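You operate a simulated robot arm through the tools that you are given. There is no shell and no other tool. Be economical: measure what you need, move in short steps, check, and stop when the job is done.

Carry out the task below with a simulated robot arm. There is one attempt and no reset: what you move stays moved.

TASK
Put the cream tub on the deck of the steel cart away on the low deck of the stock shelf. Take the pink pad and put it on the lower deck of the steel cart. Put the white tub on the top of the carton bench away on the crate bench. Count the jars on the top of the carton bench, then put as many of the white cartons from the top of the carton bench on the scale platform. Take the green pouch marked "4731" from the crate bench and put it on the lower shelf of the crate bench. Open the clear door. The order is free. Set down upright: white tub, white carton.

Only the result counts: the job must be done as asked and must still hold three seconds after the hand-in. Knocking over, shifting, dropping, spilling or breaking anything else fails it.

THE ROBOT
A 7-joint arm with a fingered hand on a trunk, on a base that drives. Base frame: it is fixed to the floor where the robot stands at the start and does not move with it; the origin is under the middle of the robot, x ahead of it, y to its left, z up. Readings come in mm, degrees, newtons and seconds.
With the tool pointing down near the work surface it reaches from about 340 to 720 mm from the robot's upright axis, wherever it stands. Its first joint turns from -69.0 to 172.0 degrees. Places, roughly: clear door [4800, -2300, 700]; crate bench [2200, -5300, 900]; cream tub [500, -250, 750]; green pouch [2250, -5500, 1000]; jar [1750, -3750, 1000]; low deck of the stock shelf [200, 6400, 600]; lower deck of the steel cart [500, -100, 300]; lower shelf of the crate bench [2200, -5300, 300]; pink pad (10x7x6 cm) [1700, -3100, 900]; scale platform [3800, -5600, 300]; white carton [1500, -3250, 1000]; white tub [1500, -3500, 1000]. Payload 3.4 kg.
The TCP is the grasp point between the finger pads, 25 mm short of the fingertips. In the tool frame z runs along the fingers and y along their closing line. Largest opening 88 mm; the body of the gripper starts 29 mm behind the TCP. The gripper is a hand of 4 fingers: y runs from the thumb to the fingers, the wrist lies at [-13, -97, -162] in the tool frame, and closing takes about 1.5 s.
Orientation is that of the tool frame in the base frame, as [roll, pitch, yaw] about the fixed x, y, z axes, in that order (R = Rz(yaw) Ry(pitch) Rx(roll)). With the fingers straight down and the wrist toward the robot, the tool's x, y and z point along [0, 1, 0], [1, 0, 0] and [0, 0, -1] of the base frame.

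THE INTERFACE
- The arm moves only by the tool arm_command. Its argument "moves" is a list of rows, each an object of numbers (a shift or turn left out is 0, a gripper value left out holds the last): "jaw": the closure, from 0 (fully open) to 1 (shut); "dx", "dy", "dz": the shift along the tool's x, y, z in mm; "ax", "ay", "az": the turn, a rotation vector about the tool's x, y, z in degrees. In form: [{"jaw": .., "dx": .., "dy": .., "dz": .., "ax": .., "ay": .., "az": ..}, ...]. A call has 1 to 20 rows; each row is the pose to reach, as a shift and turn from the pose commanded when the call began, along the tool's axes at that moment. Rows are played at 5 a second. More than 50 mm and 8.6 degrees between two rows, or a gripper value outside its range, and nothing of the call is played. A pose out of reach is approached as far as the arm can. The call stops where the force on the tool passes 40 N (or 10 N more than at its start, if that is more) or the arm is blocked; 0.2 s more then pass. The fingers move at their own pace (about 108 mm/s each) and stop on an object; they squeeze with about 26 N. The grip force told is the motor's: it shows also when the fingers shut on nothing. Time passes only in rows, and 0.2 s behind the last, so rows that repeat a pose let the fingers close. It gives the time, the measured TCP pose, the force on the tool (base axes), the opening and the grip force at its end, in the units of the frame above (readings bear some noise), with the torque about the TCP (base axes, N m) and any sound that the robot's microphone picked up.
- Cameras (640 x 400 px; columns grow to the right, rows downward): "scene" is now at [128.2, -0.7, 1249.3]; the picture's right is [0.00, -1.00, 0.00], its down [-0.74, -0.00, -0.67] and it looks along [0.67, 0.00, -0.74] (base axes); focal length 273 px, centre (320, 200). "wrist" rides on the gripper at [64, -83, -98] in the tool frame; the picture's right is [-0.62, 0.37, -0.69], its down [-0.71, -0.63, 0.30] and it looks along [-0.32, 0.68, 0.65] (tool axes); focal length 265 px, centre (320, 200). There is no depth. A picture from a camera that has moved, and an enlarged one, comes with that camera's place and axes in the base frame and with its lens.
- camera(camera): a new picture of that camera. The clock stands still meanwhile.
- slide_trunk(by): slides the trunk up (or, below 0, down) by that many mm; the arm and the scene camera ride with it, the base frame stays. It gives what a move gives, with no picture.
- drive_base(legs): drives the robot by 1 to 6 legs, each [ahead, left, turn to the left] in mm, mm and degrees, along the robot's own axes; the way and the turn of a leg run together, so that a leg with both is an arc; at most 1500 mm and 180 degrees a leg. The arm and the cameras ride along, it lands a little off, and it stops where it bumps. It gives what a move gives.
- set_grasp(shape): the hand has 4 fingers and takes this shape, open, in about a second: jaw (thumb against the fingers, like two jaws); tri (thumb and two fingers); tip (a fingertip pinch); poke (one finger out to press); point (the index stretched); flat (the hand flat); cup (the hand cupped); fist (a fist). The gripper value then closes the fingers along that shape, each until it touches; the sizes above hold for jaw. It gives what a move gives, with no picture.
- turn_head(pan, tilt): turns the head with the scene camera to pan (to the left, within 86 degrees either way) and tilt (down, from -29 to 69), counted from straight ahead of the robot. It gives what a move gives.
- enlarge(camera, box): a new picture of the part [left, top, right, bottom] of that camera's present view, enlarged. The clock stands still meanwhile.
- hand_in(): hands the job in; it is judged then, once.

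Work in short steps. Places have to be worked out from the pictures, the camera data and where the tool is seen: move nearer, look again, correct. Check each grasp and each placing, and mend what went wrong. You have 196 turns and 166 pictures in all, those below and enlarged ones among them. Open the gripper and draw the arm clear of the work before you hand the job in, unless the task says otherwise; then end with one line.

The tools are called as name(argument=value, ...) on one line, values as JSON. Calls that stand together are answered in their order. arm_command: Moves the arm, as the interface text tells. Its arguments: {"type":"object","properties":{"moves":{"type":"array"}},"required":["moves"]} The other tools are called the same way: slide_trunk (by) slides the trunk up or down; set_grasp (shape) gives the hand a shape; drive_base (legs) drives the base; turn_head (pan, tilt) turns the head that bears the scene camera; camera (camera) takes a picture; enlarge (camera, box) takes an enlarged picture of a part of a camera's view; hand_in () hands the job in.

At the start:

```text
clock: 0.0
tool_pos: [549.0, 6.7, 999.0]
orientation: [-179.9, -0.1, 90.0]
ft_force: [-0.6, 0.3, 0.1]
torque: [-0.01, -0.02, -0.01]
opening: 87.8
grasp_force: 0.0
shape: jaw
trunk travel left (down, up): [-575.0, 265.0]
robot x, y, heading: [-2.3, 1.1, -0.0]
head pan, tilt: [0.1, 48.0]
```

scene: 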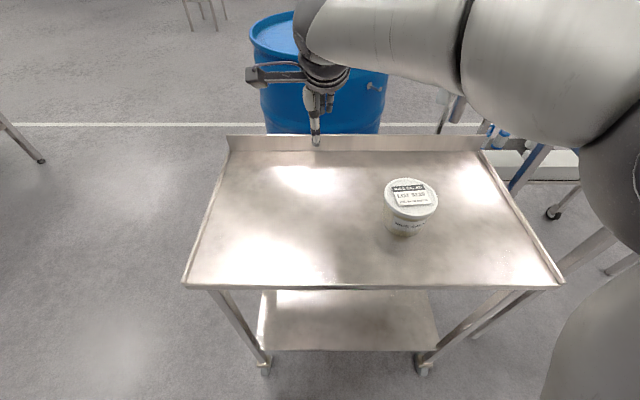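
wrist: 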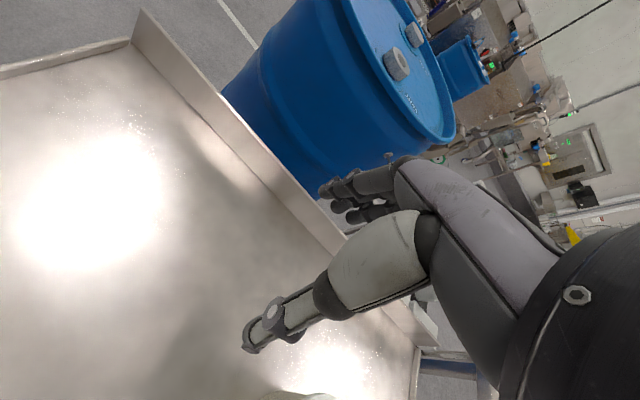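

The tub stands right of centre on the cart. I take an enlarged picture of it and then slide the trunk to get a second view for its height.

enlarge(camera="scene", box=[340, 150, 480, 250])

slide_trunk(by=150)

camera(camera="scene")

```text
4.00 times, centred on (410, 200) of scene
camera zoom: at [128.2, -0.7, 1249.3], right [0.0, -1.0, 0.0], down [-0.74, 0.0, -0.67], along [0.67, 0.0, -0.74], focal length 1094 px, centre (-40, 200)
```

zoom: 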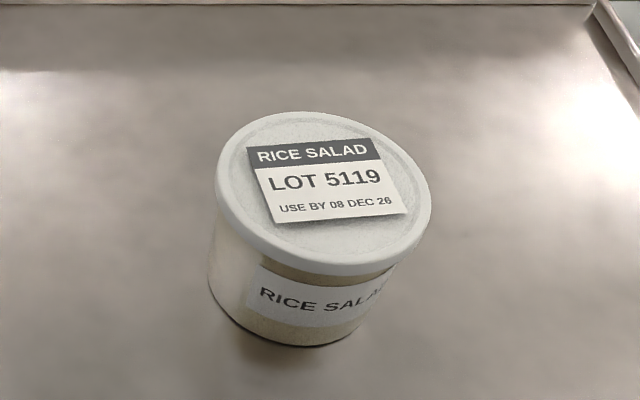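

```text
clock: 1.8
tool_pos: [549.1, 6.5, 1148.6]
orientation: [180.0, 0.0, 89.9]
ft_force: [-0.9, 0.3, -0.3]
torque: [0.0, 0.02, 0.04]
opening: 87.6
grasp_force: 0.0
shape: jaw
trunk travel left (down, up): [-725.0, 115.0]
robot x, y, heading: [0.2, -1.5, -0.3]
head pan, tilt: [0.1, 48.0]
```

```text
162 pictures are left
camera scene: at [128.3, -0.7, 1399.3], right [0.0, -1.0, 0.0], down [-0.74, 0.0, -0.67], along [0.67, 0.0, -0.74], focal length 273 px, centre (320, 200)
```

scene: 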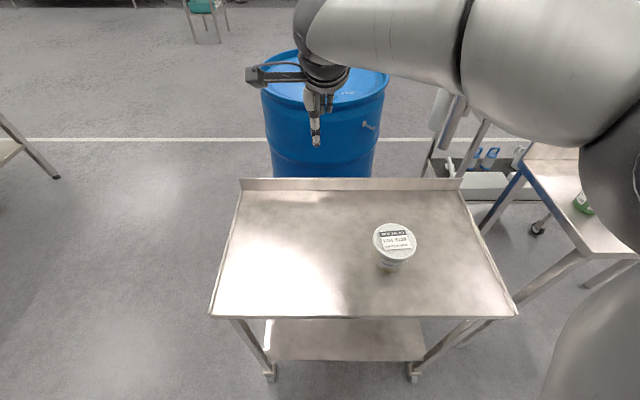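

Triangulation puts the lid near (475, -170, 877) with about 100 mm diameter; I enlarge again to measure more exactly, and try what another hand shape gives in opening.

enlarge(camera="scene", box=[324, 190, 464, 290])

set_grasp(shape="cup")

camera(camera="wrist")

```text
4.00 times, centred on (394, 240) of scene
camera zoom: at [128.3, -0.7, 1399.3], right [0.0, -1.0, 0.0], down [-0.74, 0.0, -0.67], along [0.67, 0.0, -0.74], focal length 1094 px, centre (24, 40)
```

zoom: 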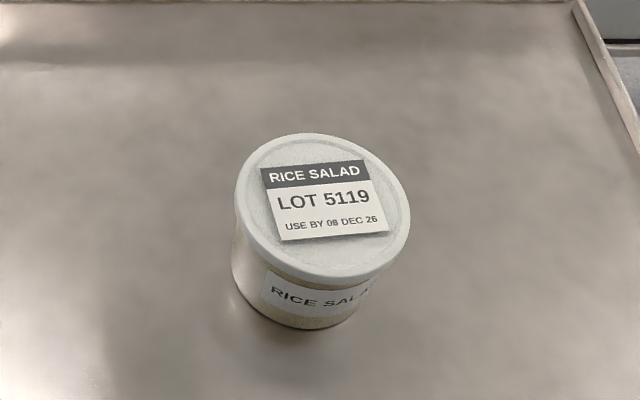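

```text
clock: 2.6
tool_pos: [548.3, 7.6, 1148.9]
orientation: [180.0, 0.0, 90.0]
ft_force: [0.7, -0.6, 0.1]
torque: [-0.01, -0.02, 0.0]
opening: 59.6
grasp_force: 0.1
shape: cup
trunk travel left (down, up): [-725.0, 115.0]
robot x, y, heading: [4.0, 1.3, -0.2]
head pan, tilt: [0.1, 48.0]
```

```text
160 pictures are left
camera wrist: at [464.6, 70.6, 1246.9], right [0.37, -0.62, 0.69], down [-0.63, -0.71, -0.3], along [0.68, -0.32, -0.65], focal length 265 px, centre (320, 200)
```

wrist: 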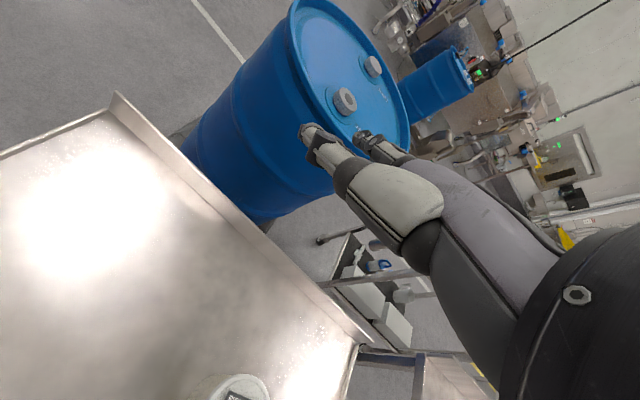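

The lid looks like ~95 mm and the body ~80 mm, right at the hand's limit, so I need a better measure. I lower the trunk by 210 mm (tips still above the lid level) for a longer baseline and look with an open jaw hand.

set_grasp(shape="jaw")

slide_trunk(by=-210)

enlarge(camera="scene", box=[340, 120, 480, 207.5])

camera(camera="wrist")

```text
clock: 3.5
tool_pos: [548.0, 7.4, 1148.1]
orientation: [-180.0, 0.0, 90.1]
ft_force: [-0.1, -0.3, 0.2]
torque: [0.0, 0.02, -0.02]
opening: 87.9
grasp_force: 0.0
shape: jaw
trunk travel left (down, up): [-725.0, 115.0]
robot x, y, heading: [2.8, 1.1, 0.1]
head pan, tilt: [0.1, 48.0]
```

```text
clock: 5.8
tool_pos: [548.4, 7.5, 938.5]
orientation: [-180.0, 0.0, 90.0]
ft_force: [0.0, 0.2, 0.5]
torque: [-0.01, -0.04, 0.03]
opening: 88.0
grasp_force: 0.1
shape: jaw
trunk travel left (down, up): [-515.0, 325.0]
robot x, y, heading: [1.0, -1.0, -0.1]
head pan, tilt: [0.1, 48.0]
```

```text
4.57 times, centred on (410, 164) of scene
camera zoom: at [128.1, -0.7, 1189.4], right [0.0, -1.0, 0.0], down [-0.74, 0.0, -0.67], along [0.67, 0.0, -0.74], focal length 1250 px, centre (-91, 366)
```

zoom: 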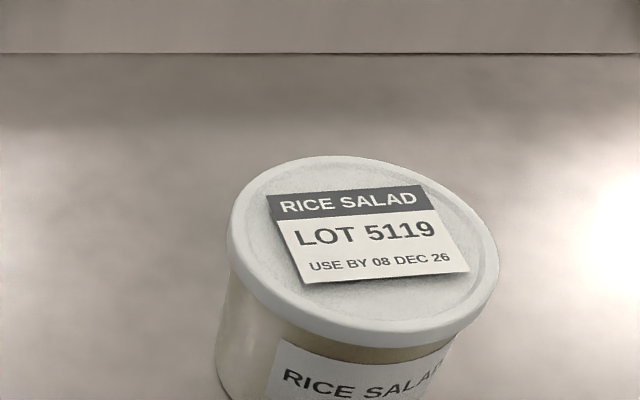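

```text
158 pictures are left
camera wrist: at [464.6, 70.6, 1037.0], right [0.37, -0.62, 0.69], down [-0.63, -0.71, -0.3], along [0.68, -0.32, -0.65], focal length 265 px, centre (320, 200)
```

wrist: 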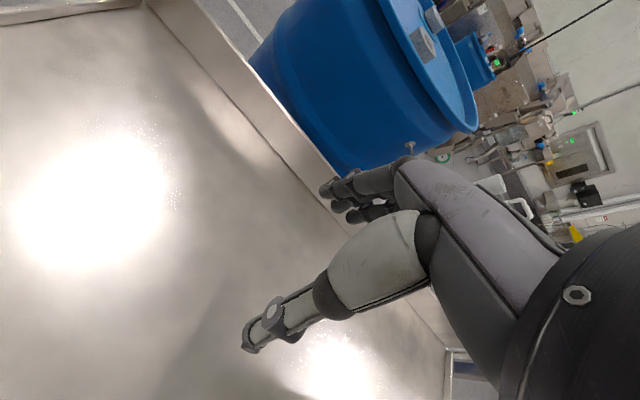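

Estimates range between 92 and 99 mm for the lid. I hover the open hand above the tub to compare directly.

arm_command(moves=[{"jaw": 0, "dz": -40}, {"dx": -45, "dy": -20, "dz": -50}, {"dx": -90, "dy": -40, "dz": -50}, {"dx": -135, "dy": -60, "dz": -50}, {"dx": -176, "dy": -75, "dz": -50}, {"dx": -176, "dy": -75, "dz": -30}])

camera(camera="scene")

camera(camera="wrist")

```text
refused: row 2 steps farther than a row can; nothing moved
```

```text
157 pictures are left
camera scene: at [128.1, -0.7, 1189.4], right [0.0, -1.0, 0.0], down [-0.74, 0.0, -0.67], along [0.67, 0.0, -0.74], focal length 273 px, centre (320, 200)
```

scene: 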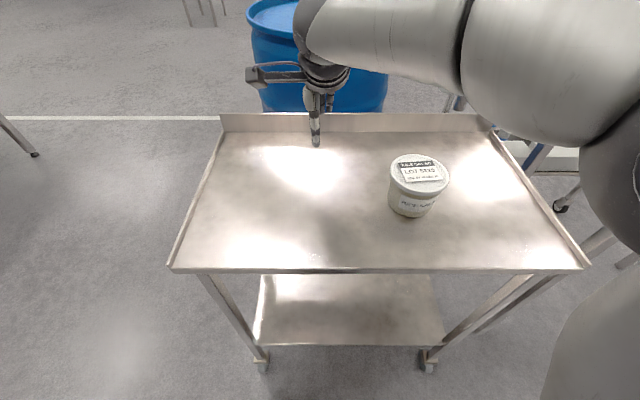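

```text
156 pictures are left
camera wrist: at [464.6, 70.6, 1037.0], right [0.37, -0.62, 0.69], down [-0.63, -0.71, -0.3], along [0.68, -0.32, -0.65], focal length 265 px, centre (320, 200)
```

wrist: 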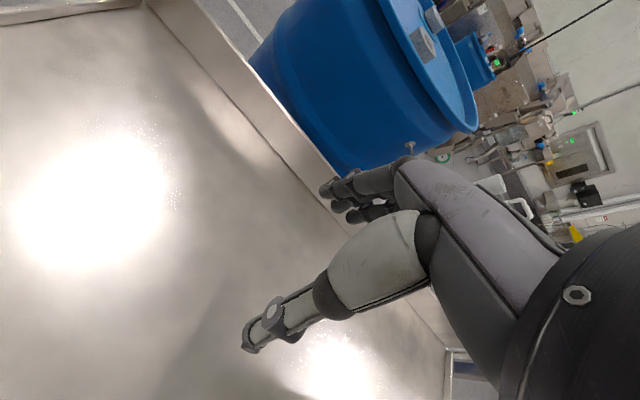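

The row was too long a step; I repeat the hover in smaller steps.

arm_command(moves=[{"jaw": 0, "dz": -40}, {"dx": -40, "dy": -18, "dz": -45}, {"dx": -80, "dy": -36, "dz": -45}, {"dx": -120, "dy": -54, "dz": -45}, {"dx": -150, "dy": -70, "dz": -45}, {"dx": -176, "dy": -75, "dz": -30}])

enlarge(camera="scene", box=[320, 40, 560, 240])

camera(camera="wrist")

```text
clock: 7.2
tool_pos: [471.7, -169.9, 964.7]
orientation: [180.0, 0.1, 90.0]
ft_force: [-0.4, -0.8, 0.0]
torque: [0.02, 0.0, 0.01]
opening: 87.7
grasp_force: 0.1
shape: jaw
trunk travel left (down, up): [-515.0, 325.0]
robot x, y, heading: [-0.6, -2.6, -0.1]
head pan, tilt: [0.1, 48.0]
```

```text
2.00 times, centred on (440, 140) of scene
camera zoom: at [128.2, -1.5, 1189.3], right [0.0, -1.0, 0.0], down [-0.74, 0.0, -0.67], along [0.67, 0.0, -0.74], focal length 547 px, centre (80, 320)
```

zoom: 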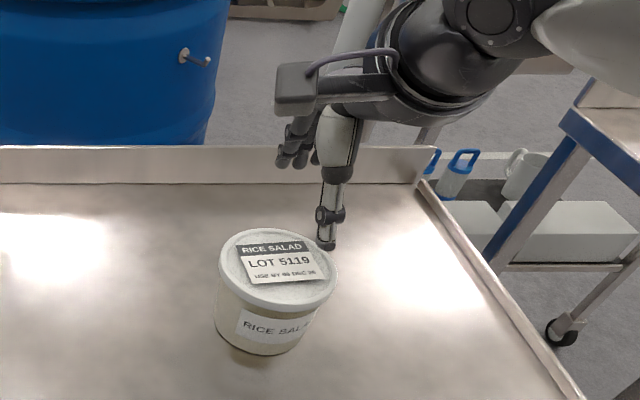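

```text
154 pictures are left
camera wrist: at [387.9, -105.4, 1064.2], right [0.37, -0.62, 0.69], down [-0.63, -0.71, -0.3], along [0.68, -0.32, -0.65], focal length 265 px, centre (320, 200)
```

wrist: 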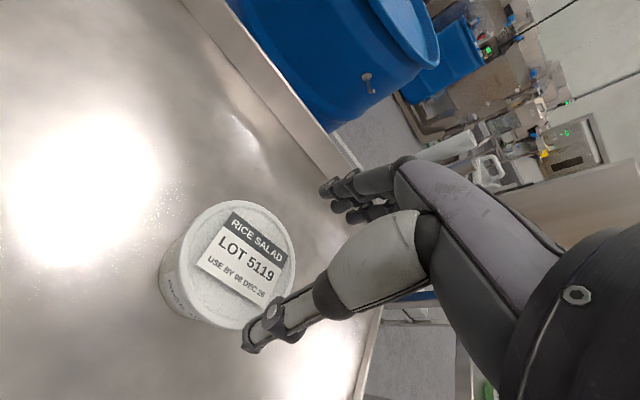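

The lid is a bit wider than the jaw. I check what openings the other hand shapes give.

set_grasp(shape="tri")

set_grasp(shape="tip")

set_grasp(shape="flat")

camera(camera="wrist")

```text
clock: 8.1
tool_pos: [472.5, -169.2, 966.4]
orientation: [180.0, 0.0, 89.9]
ft_force: [-0.7, 0.3, -0.8]
torque: [-0.04, 0.0, 0.03]
opening: 87.8
grasp_force: 0.1
shape: tri
trunk travel left (down, up): [-515.0, 325.0]
robot x, y, heading: [1.2, 1.2, 0.0]
head pan, tilt: [0.1, 48.0]
```

```text
clock: 9.0
tool_pos: [472.2, -167.2, 965.7]
orientation: [-180.0, 0.0, 90.0]
ft_force: [-0.1, 0.4, 0.1]
torque: [-0.01, 0.01, -0.01]
opening: 87.8
grasp_force: 0.1
shape: tip
trunk travel left (down, up): [-515.0, 325.0]
robot x, y, heading: [0.6, 0.2, -0.2]
head pan, tilt: [0.1, 48.0]
```

```text
clock: 9.9
tool_pos: [471.5, -166.9, 966.9]
orientation: [180.0, 0.0, 90.1]
ft_force: [-0.2, -0.5, 0.7]
torque: [0.01, 0.02, 0.04]
opening: 80.8
grasp_force: 0.1
shape: flat
trunk travel left (down, up): [-515.0, 325.0]
robot x, y, heading: [-1.3, -0.9, -0.0]
head pan, tilt: [0.1, 48.0]
```

```text
153 pictures are left
camera wrist: at [388.1, -104.4, 1064.5], right [0.37, -0.62, 0.69], down [-0.63, -0.71, -0.3], along [0.68, -0.32, -0.65], focal length 265 px, centre (320, 200)
```

wrist: 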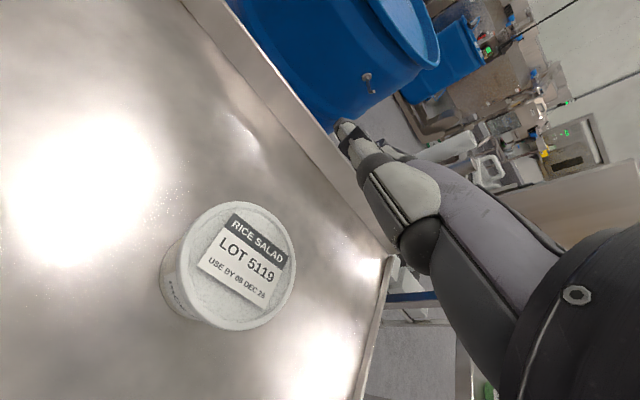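

Now the lid is unobstructed in the wrist view; I enlarge it for an exact diameter.

enlarge(camera="wrist", box=[130, 180, 322, 340])

```text
2.50 times, centred on (226, 260) of wrist
camera zoom: at [388.1, -104.4, 1064.5], right [0.37, -0.62, 0.69], down [-0.63, -0.71, -0.3], along [0.68, -0.32, -0.65], focal length 664 px, centre (555, 50)
```

zoom: 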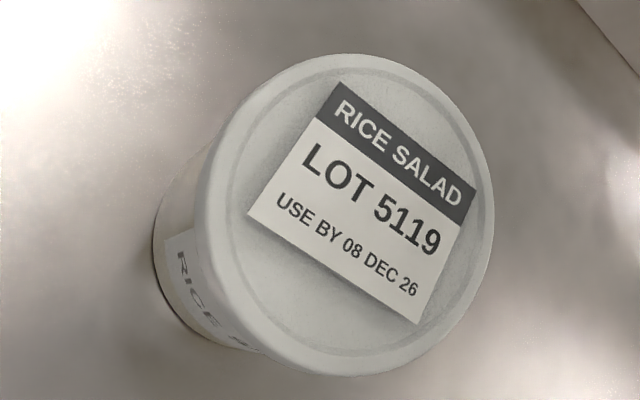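

The lid measures ~96 mm, the body ~80 mm, so I'll grip the body below the lid from the side, with the hand nearly level (camera side up). First I raise the trunk and back off to make room.

set_grasp(shape="jaw")

slide_trunk(by=100)

drive_base(legs=[[-250, 0, 0]])

arm_command(moves=[{"dy": 40}, {"dy": 80}, {"dy": 120}, {"dy": 140}])

```text
clock: 10.8
tool_pos: [471.1, -168.0, 966.4]
orientation: [-179.9, 0.0, 90.0]
ft_force: [0.1, -0.2, 0.0]
torque: [-0.02, 0.03, 0.02]
opening: 87.7
grasp_force: 0.2
shape: jaw
trunk travel left (down, up): [-515.0, 325.0]
robot x, y, heading: [0.5, 0.4, 0.0]
head pan, tilt: [0.1, 48.0]
```

```text
clock: 12.1
tool_pos: [471.6, -168.4, 1065.5]
orientation: [179.9, -0.1, 90.0]
ft_force: [-0.4, 0.3, -0.6]
torque: [0.0, 0.01, -0.01]
opening: 87.8
grasp_force: 0.0
shape: jaw
trunk travel left (down, up): [-615.0, 225.0]
robot x, y, heading: [2.3, -0.6, -0.1]
head pan, tilt: [0.1, 48.0]
```

```text
clock: 13.9
tool_pos: [224.1, -169.4, 1066.0]
orientation: [-180.0, 0.0, 89.9]
ft_force: [-0.4, 0.4, -0.8]
torque: [-0.02, -0.01, 0.0]
opening: 88.0
grasp_force: 0.1
shape: jaw
trunk travel left (down, up): [-615.0, 225.0]
robot x, y, heading: [-244.7, 0.3, -0.4]
head pan, tilt: [0.1, 48.0]
```

```text
clock: 14.9
tool_pos: [364.5, -171.0, 1065.7]
orientation: [180.0, 0.0, 90.0]
ft_force: [-0.4, 0.0, 0.2]
torque: [-0.02, 0.02, 0.04]
opening: 87.8
grasp_force: 0.0
shape: jaw
trunk travel left (down, up): [-615.0, 225.0]
robot x, y, heading: [-247.1, -0.0, -0.2]
head pan, tilt: [0.1, 48.0]
```

The arm is at (364,-171,1066), clear above the deck front. Now I turn the hand 120° so fingers point ahead, with the camera side up.

arm_command(moves=[{"ax": -4.62, "ay": 4.62, "az": 4.62}, {"ax": -9.24, "ay": 9.24, "az": 9.24}, {"ax": -13.86, "ay": 13.86, "az": 13.86}, {"ax": -18.48, "ay": 18.48, "az": 18.48}, {"ax": -23.1, "ay": 23.1, "az": 23.1}, {"ax": -27.7, "ay": 27.7, "az": 27.7}, {"ax": -32.3, "ay": 32.3, "az": 32.3}, {"ax": -36.9, "ay": 36.9, "az": 36.9}, {"ax": -41.6, "ay": 41.6, "az": 41.6}, {"ax": -46.2, "ay": 46.2, "az": 46.2}, {"ax": -50.8, "ay": 50.8, "az": 50.8}, {"ax": -55.4, "ay": 55.4, "az": 55.4}, {"ax": -60, "ay": 60, "az": 60}, {"ax": -64.7, "ay": 64.7, "az": 64.7}, {"ax": -69.28, "ay": 69.28, "az": 69.28}])

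camera(camera="scene")

camera(camera="wrist")

```text
clock: 18.1
tool_pos: [366.9, -170.0, 1065.4]
orientation: [-127.9, -89.8, -52.4]
ft_force: [0.2, 1.0, 0.5]
torque: [-0.02, 0.02, 0.01]
opening: 88.1
grasp_force: 0.1
shape: jaw
trunk travel left (down, up): [-615.0, 225.0]
robot x, y, heading: [-244.1, 1.9, -0.2]
head pan, tilt: [0.1, 48.0]
```

```text
151 pictures are left
camera scene: at [-116.6, -0.6, 1289.3], right [0.0, -1.0, 0.0], down [-0.74, 0.0, -0.67], along [0.67, 0.0, -0.74], focal length 273 px, centre (320, 200)
```

scene: 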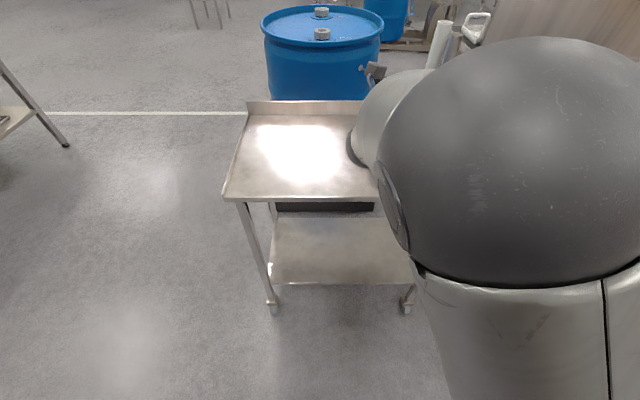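

```text
150 pictures are left
camera wrist: at [268.5, -86.0, 1129.8], right [-0.69, -0.36, -0.62], down [0.31, 0.63, -0.71], along [0.65, -0.69, -0.33], focal length 265 px, centre (320, 200)
```

wrist: 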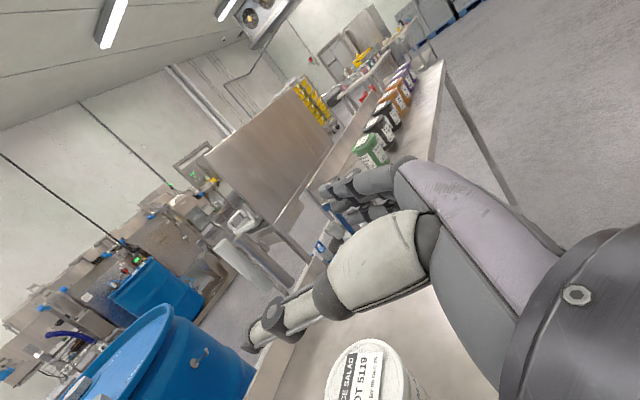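

The hand is level now and the tub is in the wrist view. I tilt it 15° down and lower the trunk 150 mm, then look.

arm_command(moves=[{"ay": -7.5}, {"ay": -15}])

slide_trunk(by=-150)

camera(camera="wrist")

```text
clock: 18.7
tool_pos: [366.0, -169.0, 1065.7]
orientation: [-179.6, -74.9, -0.6]
ft_force: [0.6, 0.0, -0.1]
torque: [-0.02, -0.02, -0.01]
opening: 87.7
grasp_force: 0.0
shape: jaw
trunk travel left (down, up): [-615.0, 225.0]
robot x, y, heading: [-244.0, 1.7, -0.1]
head pan, tilt: [0.1, 48.0]
```

```text
clock: 20.5
tool_pos: [365.3, -169.3, 915.9]
orientation: [-179.9, -74.9, -0.3]
ft_force: [0.4, -0.4, -1.1]
torque: [-0.03, 0.04, 0.04]
opening: 88.0
grasp_force: 0.2
shape: jaw
trunk travel left (down, up): [-465.0, 375.0]
robot x, y, heading: [-246.7, 2.2, -0.3]
head pan, tilt: [0.1, 48.0]
```

```text
149 pictures are left
camera wrist: at [287.4, -86.4, 1003.8], right [-0.83, -0.37, -0.42], down [0.11, 0.63, -0.77], along [0.55, -0.68, -0.48], focal length 265 px, centre (320, 200)
```

wrist: 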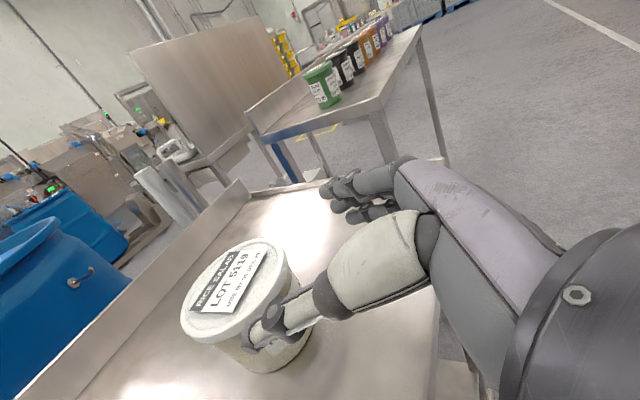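

The tub centre sits near (472,-166). I lower to grip height with the tips still short of the tub and look again.

slide_trunk(by=-82)

arm_command(moves=[{"dy": -3}])

camera(camera="wrist")

turn_head(pan=30, tilt=48)

camera(camera="scene")

```text
clock: 21.7
tool_pos: [366.3, -169.0, 834.9]
orientation: [179.6, -75.0, 0.3]
ft_force: [-0.8, -0.9, 0.8]
torque: [0.02, 0.02, -0.02]
opening: 87.9
grasp_force: 0.1
shape: jaw
trunk travel left (down, up): [-383.0, 457.0]
robot x, y, heading: [-245.1, 4.1, -0.0]
head pan, tilt: [0.1, 48.0]
```

```text
clock: 22.1
tool_pos: [365.6, -166.8, 834.1]
orientation: [-179.8, -75.0, -0.3]
ft_force: [0.1, -0.1, -0.1]
torque: [-0.02, -0.04, -0.01]
opening: 87.9
grasp_force: 0.0
shape: jaw
trunk travel left (down, up): [-383.0, 457.0]
robot x, y, heading: [-243.5, 3.0, -0.3]
head pan, tilt: [0.1, 48.0]
```

```text
148 pictures are left
camera wrist: at [287.2, -83.4, 921.8], right [-0.83, -0.37, -0.42], down [0.11, 0.63, -0.77], along [0.55, -0.68, -0.48], focal length 265 px, centre (320, 200)
```

wrist: 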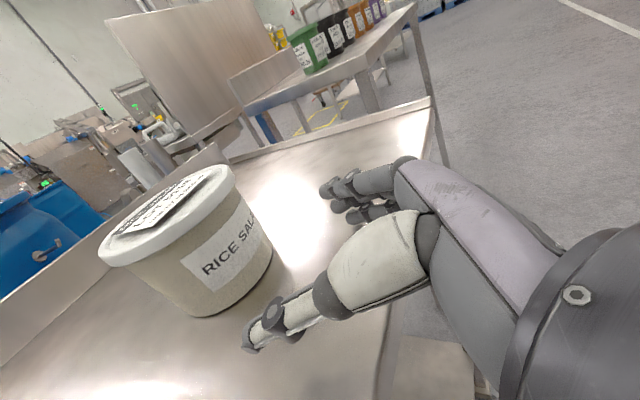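

```text
clock: 23.0
tool_pos: [366.4, -165.2, 835.3]
orientation: [-179.7, -75.0, -0.4]
ft_force: [-0.8, 0.0, 0.2]
torque: [0.01, 0.03, -0.04]
opening: 88.2
grasp_force: 0.0
shape: jaw
trunk travel left (down, up): [-383.0, 457.0]
robot x, y, heading: [-245.2, 2.8, -0.3]
head pan, tilt: [30.0, 48.0]
```

```text
147 pictures are left
camera scene: at [-127.5, 38.5, 1057.3], right [0.5, -0.87, 0.0], down [-0.64, -0.37, -0.67], along [0.58, 0.33, -0.74], focal length 273 px, centre (320, 200)
```

scene: 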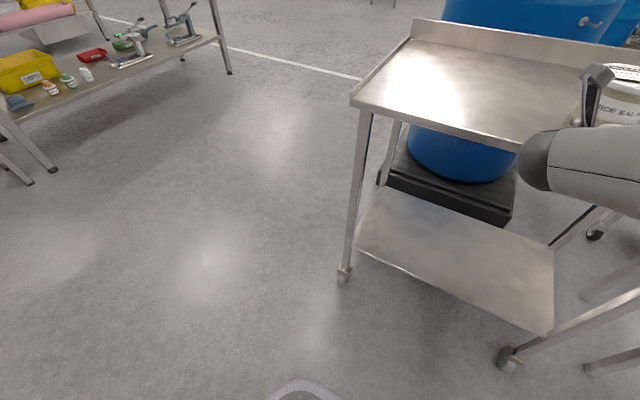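

Deck is at about z=795 and the body ~80 mm at the bottom. I drop 6 mm and advance 45 mm so that the tips begin to straddle the tub, then check.

arm_command(moves=[{"dx": -5.8, "dz": 1.6}, {"dx": 0.7, "dz": 25.7}, {"dx": 5.8, "dz": 45}])

camera(camera="wrist")

enlarge(camera="scene", box=[520, 30, 640, 130])

```text
clock: 23.8
tool_pos: [410.7, -164.1, 829.1]
orientation: [-180.0, -75.0, -0.1]
ft_force: [-1.2, 0.2, 2.2]
torque: [-0.13, 0.04, -0.05]
opening: 88.0
grasp_force: 0.0
shape: jaw
trunk travel left (down, up): [-383.0, 457.0]
robot x, y, heading: [-247.3, 1.0, -0.1]
head pan, tilt: [30.0, 48.0]
```

```text
146 pictures are left
camera wrist: at [332.0, -80.5, 916.4], right [-0.83, -0.37, -0.42], down [0.11, 0.63, -0.77], along [0.55, -0.69, -0.48], focal length 265 px, centre (320, 200)
```

wrist: 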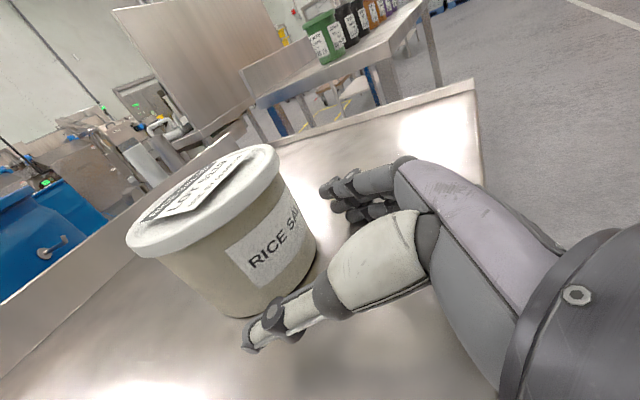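

```text
4.00 times, centred on (580, 80) of scene
camera zoom: at [-128.1, 38.7, 1057.4], right [0.5, -0.87, 0.0], down [-0.64, -0.37, -0.67], along [0.58, 0.33, -0.74], focal length 1094 px, centre (-720, 680)
```

zoom: 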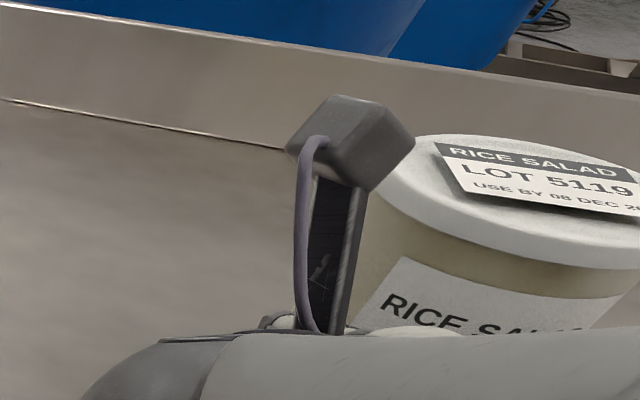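

A small upward force (2 N) hints that the lowest finger brushes the deck; I raise 5 mm and read the force again before advancing.

arm_command(moves=[{"dx": 4.8, "dz": -1.3}, {"dx": 4.8, "dz": -1.3}])

arm_command(moves=[{"dx": 2.6, "dz": 9.7}, {"dx": 5.2, "dz": 19.3}])

camera(camera="wrist")

```text
clock: 24.4
tool_pos: [411.4, -162.9, 833.4]
orientation: [-179.8, -75.0, -0.2]
ft_force: [-0.4, -0.1, -0.5]
torque: [0.02, 0.03, -0.01]
opening: 88.0
grasp_force: 0.1
shape: jaw
trunk travel left (down, up): [-383.0, 457.0]
robot x, y, heading: [-246.2, 0.3, -0.1]
head pan, tilt: [30.0, 48.0]
```

```text
clock: 25.0
tool_pos: [431.2, -164.6, 834.1]
orientation: [-179.6, -75.0, -0.5]
ft_force: [0.4, 0.0, -0.3]
torque: [-0.02, -0.02, 0.01]
opening: 88.1
grasp_force: 0.1
shape: jaw
trunk travel left (down, up): [-383.0, 457.0]
robot x, y, heading: [-240.8, 3.9, -0.0]
head pan, tilt: [30.0, 48.0]
```

```text
144 pictures are left
camera wrist: at [352.1, -81.4, 921.1], right [-0.83, -0.37, -0.42], down [0.11, 0.63, -0.77], along [0.55, -0.68, -0.48], focal length 265 px, centre (320, 200)
```

wrist: 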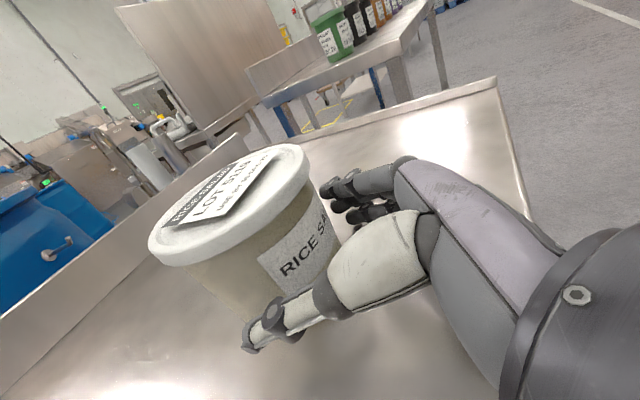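

No contact so far; I continue in two 10 mm steps with the force guard.

arm_command(moves=[{"dx": 1.3, "dz": 4.8}, {"dx": 2.6, "dz": 9.7}, {"dx": 3.9, "dz": 14.5}, {"dx": 5.2, "dz": 19.3}])

camera(camera="wrist")

```text
clock: 26.0
tool_pos: [450.4, -166.1, 834.4]
orientation: [-179.7, -75.0, -0.4]
ft_force: [-1.6, -0.2, 0.7]
torque: [0.0, 0.01, -0.04]
opening: 88.0
grasp_force: 0.1
shape: jaw
trunk travel left (down, up): [-383.0, 457.0]
robot x, y, heading: [-244.8, 0.4, -0.1]
head pan, tilt: [30.0, 48.0]
```

```text
143 pictures are left
camera wrist: at [371.9, -82.5, 921.6], right [-0.83, -0.37, -0.42], down [0.11, 0.63, -0.77], along [0.55, -0.69, -0.48], focal length 265 px, centre (320, 200)
```

wrist: 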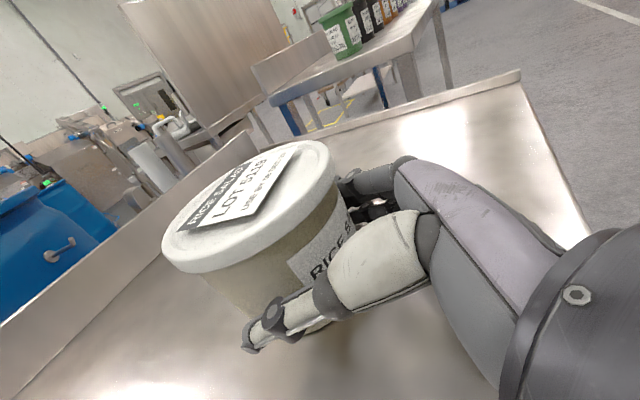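

The fingers straddle the body under the lid. I close the hand and hold for 1.8 s.

arm_command(moves=[{"jaw": 1}, {"jaw": 1}, {"jaw": 1}, {"jaw": 1}, {"jaw": 1}, {"jaw": 1}, {"jaw": 1}, {"jaw": 1}, {"jaw": 1}])

camera(camera="wrist")

```text
clock: 28.0
tool_pos: [450.5, -164.7, 835.0]
orientation: [179.8, -75.0, 0.1]
ft_force: [-1.4, 0.2, -0.1]
torque: [-0.11, -0.05, 0.02]
opening: 77.2
grasp_force: 26.0
shape: jaw
trunk travel left (down, up): [-383.0, 457.0]
robot x, y, heading: [-244.8, -2.4, -0.1]
head pan, tilt: [30.0, 48.0]
```

```text
142 pictures are left
camera wrist: at [371.8, -82.1, 921.5], right [-0.83, -0.37, -0.42], down [0.11, 0.63, -0.77], along [0.55, -0.68, -0.48], focal length 265 px, centre (320, 200)
```

wrist: 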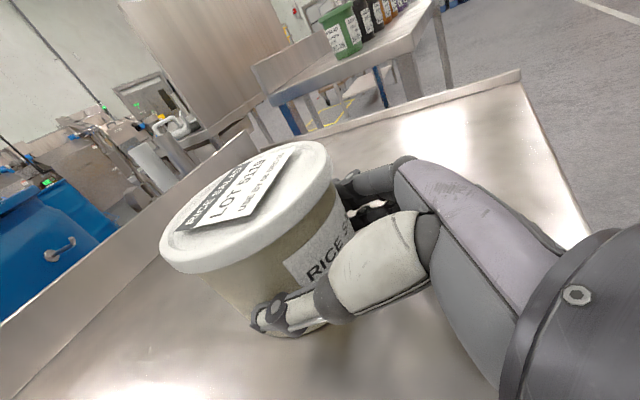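

Grip holds at 77 mm with 26 N. I lift with the trunk 40 mm and check.

slide_trunk(by=40)

camera(camera="wrist")

```text
clock: 28.8
tool_pos: [451.6, -165.8, 872.7]
orientation: [179.6, -74.9, 0.2]
ft_force: [0.6, 0.2, -4.8]
torque: [0.0, 0.13, 0.0]
opening: 77.2
grasp_force: 25.7
shape: jaw
trunk travel left (down, up): [-423.0, 417.0]
robot x, y, heading: [-245.5, 3.2, -0.2]
head pan, tilt: [30.0, 48.0]
```

```text
141 pictures are left
camera wrist: at [372.9, -82.3, 960.5], right [-0.83, -0.37, -0.42], down [0.11, 0.63, -0.77], along [0.55, -0.68, -0.48], focal length 265 px, centre (320, 200)
```

wrist: 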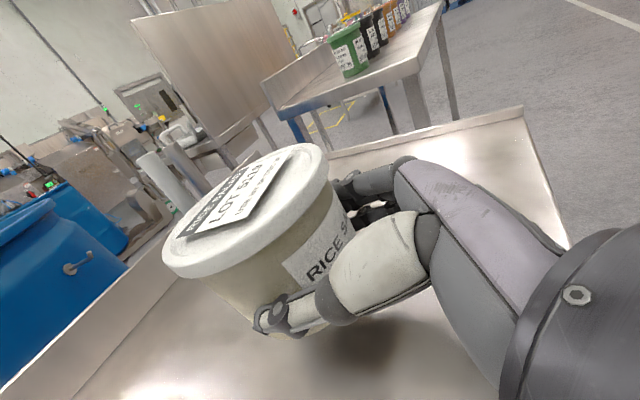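

Lifted (about 0.5 kg) and steady. I raise more, back away from the cart, and look to the left for a route to the stock shelf.

slide_trunk(by=120)

drive_base(legs=[[-350, 0, 0]])

turn_head(pan=75, tilt=15)

camera(camera="scene")

```text
clock: 30.3
tool_pos: [451.0, -166.3, 992.8]
orientation: [179.7, -74.9, 0.1]
ft_force: [0.4, -0.1, -4.6]
torque: [0.05, 0.13, -0.04]
opening: 77.0
grasp_force: 25.8
shape: jaw
trunk travel left (down, up): [-543.0, 297.0]
robot x, y, heading: [-245.5, -0.4, -0.0]
head pan, tilt: [30.0, 48.0]
```

```text
clock: 32.6
tool_pos: [92.1, -163.2, 994.6]
orientation: [179.9, -75.0, 0.1]
ft_force: [-0.2, 0.2, -5.0]
torque: [0.0, 0.1, 0.02]
opening: 76.9
grasp_force: 25.8
shape: jaw
trunk travel left (down, up): [-543.0, 297.0]
robot x, y, heading: [-604.2, 0.4, -0.3]
head pan, tilt: [30.0, 48.0]
```

```text
clock: 33.8
tool_pos: [91.5, -163.2, 993.2]
orientation: [179.8, -74.9, 0.2]
ft_force: [0.2, 0.5, -4.1]
torque: [-0.01, 0.12, 0.0]
opening: 77.2
grasp_force: 26.4
shape: jaw
trunk travel left (down, up): [-543.0, 297.0]
robot x, y, heading: [-600.5, -0.4, 0.2]
head pan, tilt: [75.0, 15.0]
```

```text
140 pictures are left
camera scene: at [-529.7, 89.9, 1268.2], right [0.97, -0.26, 0.0], down [-0.07, -0.25, -0.97], along [0.25, 0.93, -0.26], focal length 273 px, centre (320, 200)
```

scene: 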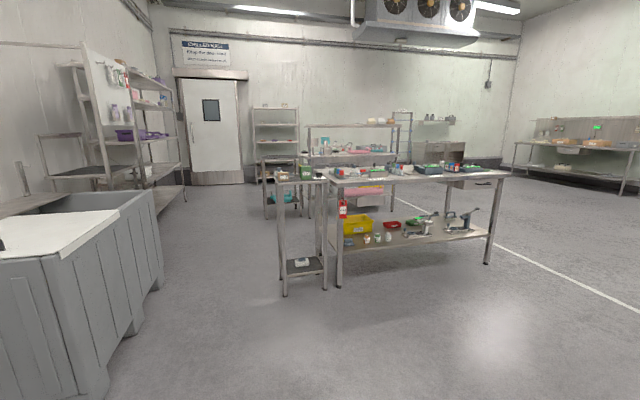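

Stock shelf is the unit near the far wall at picture column ~280. The corridor between grey bin (x<-1280) and the small table (x>-310) is free, so I turn left and drive along x≈-850.

drive_base(legs=[[0, 0, 90], [0, 240, 0], [1500, 0, 0]])

turn_head(pan=0, tilt=12)

camera(camera="scene")

```text
clock: 46.3
tool_pos: [-666.0, 2185.5, 993.7]
orientation: [180.0, -74.8, 89.8]
ft_force: [-0.1, 0.3, -5.4]
torque: [-0.17, 0.03, 0.01]
opening: 76.9
grasp_force: 26.1
shape: jaw
trunk travel left (down, up): [-543.0, 297.0]
robot x, y, heading: [-835.3, 1488.8, 89.8]
head pan, tilt: [75.0, 15.0]
```

```text
clock: 47.8
tool_pos: [-666.9, 2185.1, 993.1]
orientation: [180.0, -74.9, 89.9]
ft_force: [0.7, -0.6, -4.8]
torque: [-0.19, 0.04, 0.03]
opening: 76.9
grasp_force: 25.8
shape: jaw
trunk travel left (down, up): [-543.0, 297.0]
robot x, y, heading: [-835.5, 1487.1, 89.6]
head pan, tilt: [0.0, 12.0]
```

```text
139 pictures are left
camera scene: at [-833.7, 1632.0, 1273.1], right [1.0, 0.0, 0.0], down [0.0, -0.21, -0.98], along [0.0, 0.98, -0.21], focal length 273 px, centre (320, 200)
```

scene: 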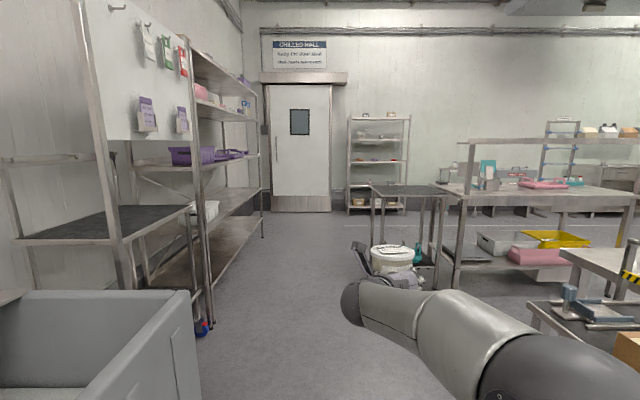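

The route ahead is open. I drive on, easing left after the bin, and look at the shelf from nearer.

drive_base(legs=[[1350, 0, 0], [0, 150, 0], [1400, 0, 0]])

turn_head(pan=-30, tilt=20)

camera(camera="scene")

```text
clock: 62.4
tool_pos: [-782.5, 4991.7, 993.1]
orientation: [180.0, -75.0, 88.8]
ft_force: [0.4, -0.1, -4.0]
torque: [-0.15, -0.03, 0.05]
opening: 77.1
grasp_force: 26.2
shape: jaw
trunk travel left (down, up): [-543.0, 297.0]
robot x, y, heading: [-960.9, 4297.1, 88.6]
head pan, tilt: [0.0, 12.0]
```

```text
clock: 63.3
tool_pos: [-781.2, 4992.0, 992.7]
orientation: [-179.9, -74.9, 88.7]
ft_force: [-0.4, -0.8, -3.9]
torque: [-0.16, 0.01, 0.0]
opening: 76.8
grasp_force: 26.1
shape: jaw
trunk travel left (down, up): [-543.0, 297.0]
robot x, y, heading: [-959.4, 4300.3, 88.7]
head pan, tilt: [-30.0, 20.0]
```

```text
138 pictures are left
camera scene: at [-912.8, 4428.2, 1260.1], right [0.86, -0.52, 0.0], down [-0.18, -0.29, -0.94], along [0.49, 0.8, -0.34], focal length 273 px, centre (320, 200)
```

scene: 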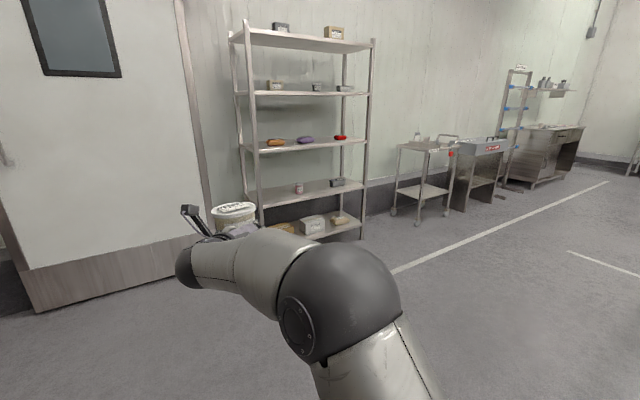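

The low deck is the 4th from top (z≈590), with free room between the bottle (x≈30) and the grey box (x≈380). I check the space to the right before sliding over there.

turn_head(pan=-72, tilt=25)

camera(camera="scene")

```text
clock: 64.4
tool_pos: [-782.3, 4992.8, 993.0]
orientation: [-179.7, -74.9, 88.5]
ft_force: [-0.1, 0.4, -4.1]
torque: [-0.16, 0.02, 0.01]
opening: 77.1
grasp_force: 26.6
shape: jaw
trunk travel left (down, up): [-543.0, 297.0]
robot x, y, heading: [-957.7, 4297.0, 88.9]
head pan, tilt: [-72.0, 25.0]
```

```text
137 pictures are left
camera scene: at [-872.9, 4375.2, 1252.0], right [0.29, -0.96, 0.0], down [-0.4, -0.12, -0.91], along [0.87, 0.26, -0.42], focal length 273 px, centre (320, 200)
```

scene: 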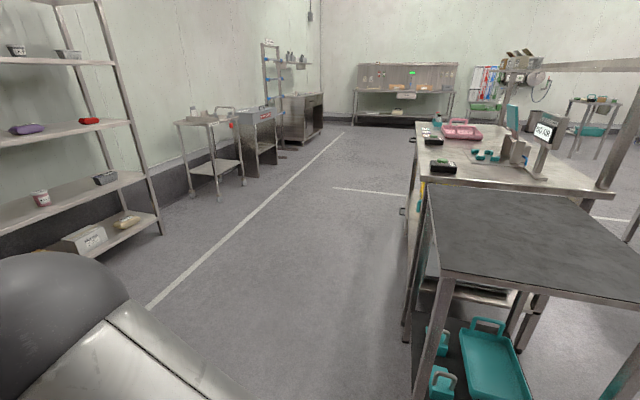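

Space is free (table edge at y≈4250). I drive ahead and slide right to stand in front of the gap, then look at the shelf.

drive_base(legs=[[1000, 0, 1.2], [0, -990, 0]])

turn_head(pan=8, tilt=35)

camera(camera="scene")

camera(camera="wrist")

```text
clock: 74.3
tool_pos: [230.9, 5967.4, 992.4]
orientation: [-179.6, -74.9, 88.5]
ft_force: [-0.1, 0.2, -4.0]
torque: [-0.14, 0.06, 0.02]
opening: 77.0
grasp_force: 26.0
shape: jaw
trunk travel left (down, up): [-543.0, 297.0]
robot x, y, heading: [53.8, 5270.5, 89.1]
head pan, tilt: [-72.0, 25.0]
```

```text
clock: 75.8
tool_pos: [230.7, 5967.8, 993.1]
orientation: [179.8, -74.9, 89.1]
ft_force: [-0.6, -0.3, -4.6]
torque: [-0.18, 0.0, 0.01]
opening: 76.8
grasp_force: 26.6
shape: jaw
trunk travel left (down, up): [-543.0, 297.0]
robot x, y, heading: [52.5, 5272.2, 88.8]
head pan, tilt: [8.0, 35.0]
```

```text
136 pictures are left
camera scene: at [43.7, 5410.3, 1236.2], right [0.99, 0.12, 0.0], down [0.07, -0.57, -0.82], along [-0.1, 0.81, -0.57], focal length 273 px, centre (320, 200)
```

scene: 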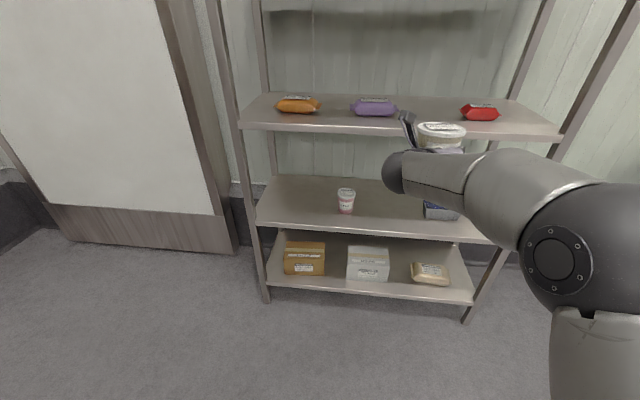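

```text
135 pictures are left
camera wrist: at [145.0, 5889.6, 1080.4], right [0.35, -0.84, -0.42], down [-0.63, 0.12, -0.77], along [0.69, 0.54, -0.48], focal length 265 px, centre (320, 200)
```

wrist: 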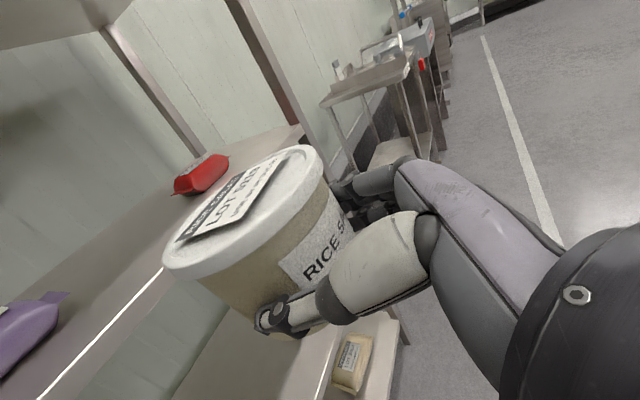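

The bottle is at x≈40, the grey box from x≈340, so x≈200 is free. I straighten the heading, nudge left, and lower the trunk to shelf level outside the shelf for a closer look at the deck height.

drive_base(legs=[[0, 15, 1.1]])

slide_trunk(by=-310)

turn_head(pan=5, tilt=25)

camera(camera="scene")

camera(camera="wrist")

```text
clock: 76.6
tool_pos: [200.2, 5969.8, 992.7]
orientation: [180.0, -75.0, 90.2]
ft_force: [-1.0, -0.6, -3.9]
torque: [-0.16, 0.02, 0.02]
opening: 77.1
grasp_force: 26.6
shape: jaw
trunk travel left (down, up): [-543.0, 297.0]
robot x, y, heading: [35.0, 5268.2, 90.3]
head pan, tilt: [8.0, 35.0]
```

```text
clock: 79.7
tool_pos: [201.5, 5969.5, 682.3]
orientation: [180.0, -74.9, 90.2]
ft_force: [0.6, 0.1, -3.7]
torque: [-0.17, 0.04, 0.0]
opening: 76.7
grasp_force: 25.7
shape: jaw
trunk travel left (down, up): [-233.0, 607.0]
robot x, y, heading: [39.1, 5274.3, 90.2]
head pan, tilt: [8.0, 35.0]
```

```text
clock: 80.4
tool_pos: [201.0, 5970.3, 682.7]
orientation: [-179.8, -74.9, 90.1]
ft_force: [-0.6, 0.2, -4.4]
torque: [-0.13, -0.03, 0.0]
opening: 76.8
grasp_force: 26.3
shape: jaw
trunk travel left (down, up): [-233.0, 607.0]
robot x, y, heading: [40.3, 5272.1, 90.2]
head pan, tilt: [5.0, 25.0]
```

```text
134 pictures are left
camera scene: at [30.0, 5414.4, 941.9], right [1.0, 0.09, 0.0], down [0.04, -0.42, -0.91], along [-0.08, 0.9, -0.42], focal length 273 px, centre (320, 200)
```

scene: 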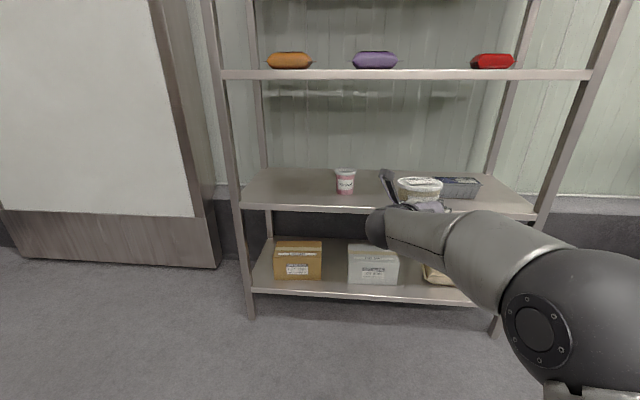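

```text
133 pictures are left
camera wrist: at [117.6, 5891.1, 770.4], right [0.37, -0.83, -0.42], down [-0.63, 0.11, -0.77], along [0.68, 0.55, -0.48], focal length 265 px, centre (320, 200)
```

wrist: 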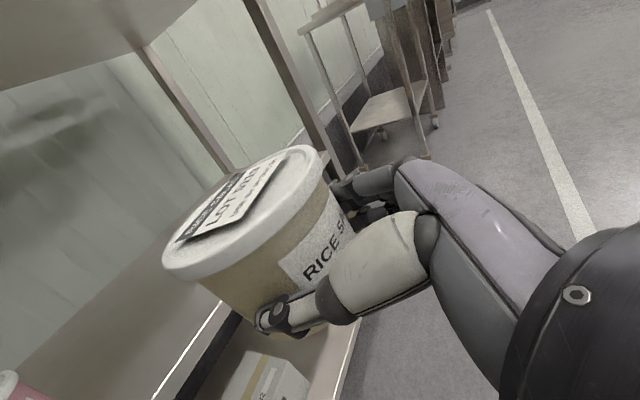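

The path into the shelf looks clear: tub bottom at ~640, deck ~530–590, next deck ~945. I drive in 325 mm.

drive_base(legs=[[200, 0, 0], [125, 0, 0]])

camera(camera="scene")

camera(camera="wrist")

```text
clock: 82.8
tool_pos: [199.4, 6288.4, 682.5]
orientation: [179.9, -74.8, 90.4]
ft_force: [0.5, -0.7, -4.6]
torque: [-0.14, 0.03, 0.0]
opening: 77.2
grasp_force: 25.5
shape: jaw
trunk travel left (down, up): [-233.0, 607.0]
robot x, y, heading: [39.2, 5592.0, 90.3]
head pan, tilt: [5.0, 25.0]
```

```text
132 pictures are left
camera scene: at [29.1, 5733.4, 941.9], right [1.0, 0.09, 0.0], down [0.04, -0.42, -0.91], along [-0.08, 0.9, -0.42], focal length 273 px, centre (320, 200)
```

scene: 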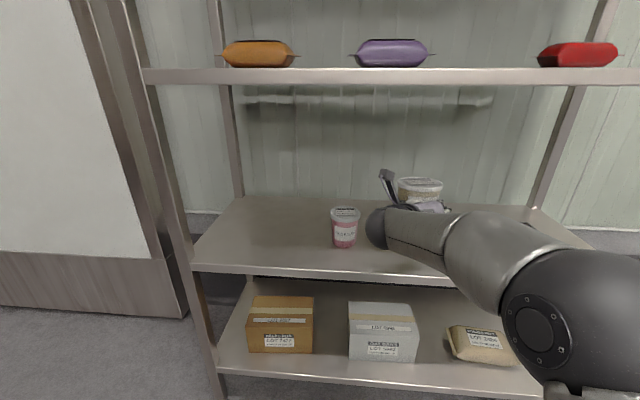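

```text
131 pictures are left
camera wrist: at [116.9, 6210.0, 770.3], right [0.37, -0.83, -0.42], down [-0.63, 0.11, -0.77], along [0.68, 0.55, -0.48], focal length 265 px, centre (320, 200)
```

wrist: 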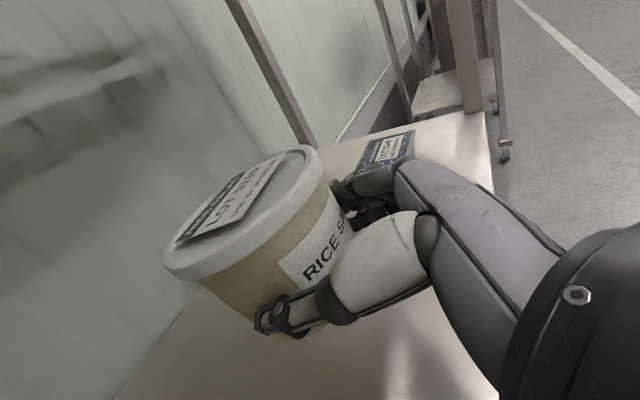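

Triangulated deck height ≈530, front edge y≈6237. I lower the trunk 90 mm, then feel for contact with small steps.

slide_trunk(by=-90)

arm_command(moves=[{"dx": -4.8, "dz": 1.3}, {"dx": -9.7, "dz": 2.6}, {"dx": -9.7, "dz": 2.6}])

camera(camera="scene")

```text
clock: 84.1
tool_pos: [199.8, 6287.5, 593.9]
orientation: [-179.6, -74.9, 89.8]
ft_force: [0.1, 0.2, -4.2]
torque: [-0.1, 0.06, 0.02]
opening: 76.8
grasp_force: 26.2
shape: jaw
trunk travel left (down, up): [-143.0, 697.0]
robot x, y, heading: [33.9, 5592.7, 90.4]
head pan, tilt: [5.0, 25.0]
```

```text
clock: 84.9
tool_pos: [199.0, 6287.8, 583.8]
orientation: [179.4, -75.0, 90.7]
ft_force: [-0.4, 1.3, 1.4]
torque: [0.12, -0.02, 0.0]
opening: 76.7
grasp_force: 26.0
shape: jaw
trunk travel left (down, up): [-143.0, 697.0]
robot x, y, heading: [37.2, 5591.7, 90.1]
head pan, tilt: [5.0, 25.0]
```

```text
130 pictures are left
camera scene: at [28.9, 5732.5, 852.2], right [1.0, 0.09, 0.0], down [0.04, -0.42, -0.91], along [-0.08, 0.9, -0.42], focal length 273 px, centre (320, 200)
```

scene: 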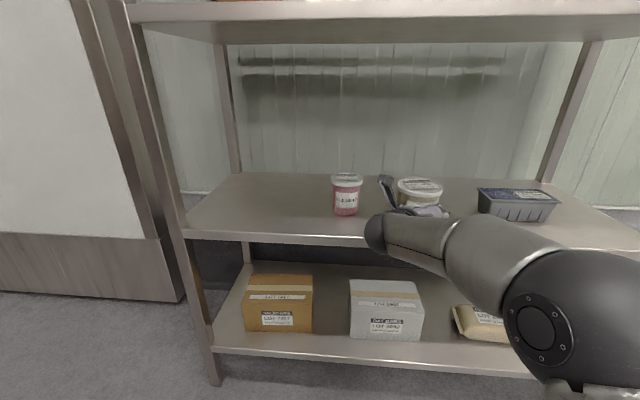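

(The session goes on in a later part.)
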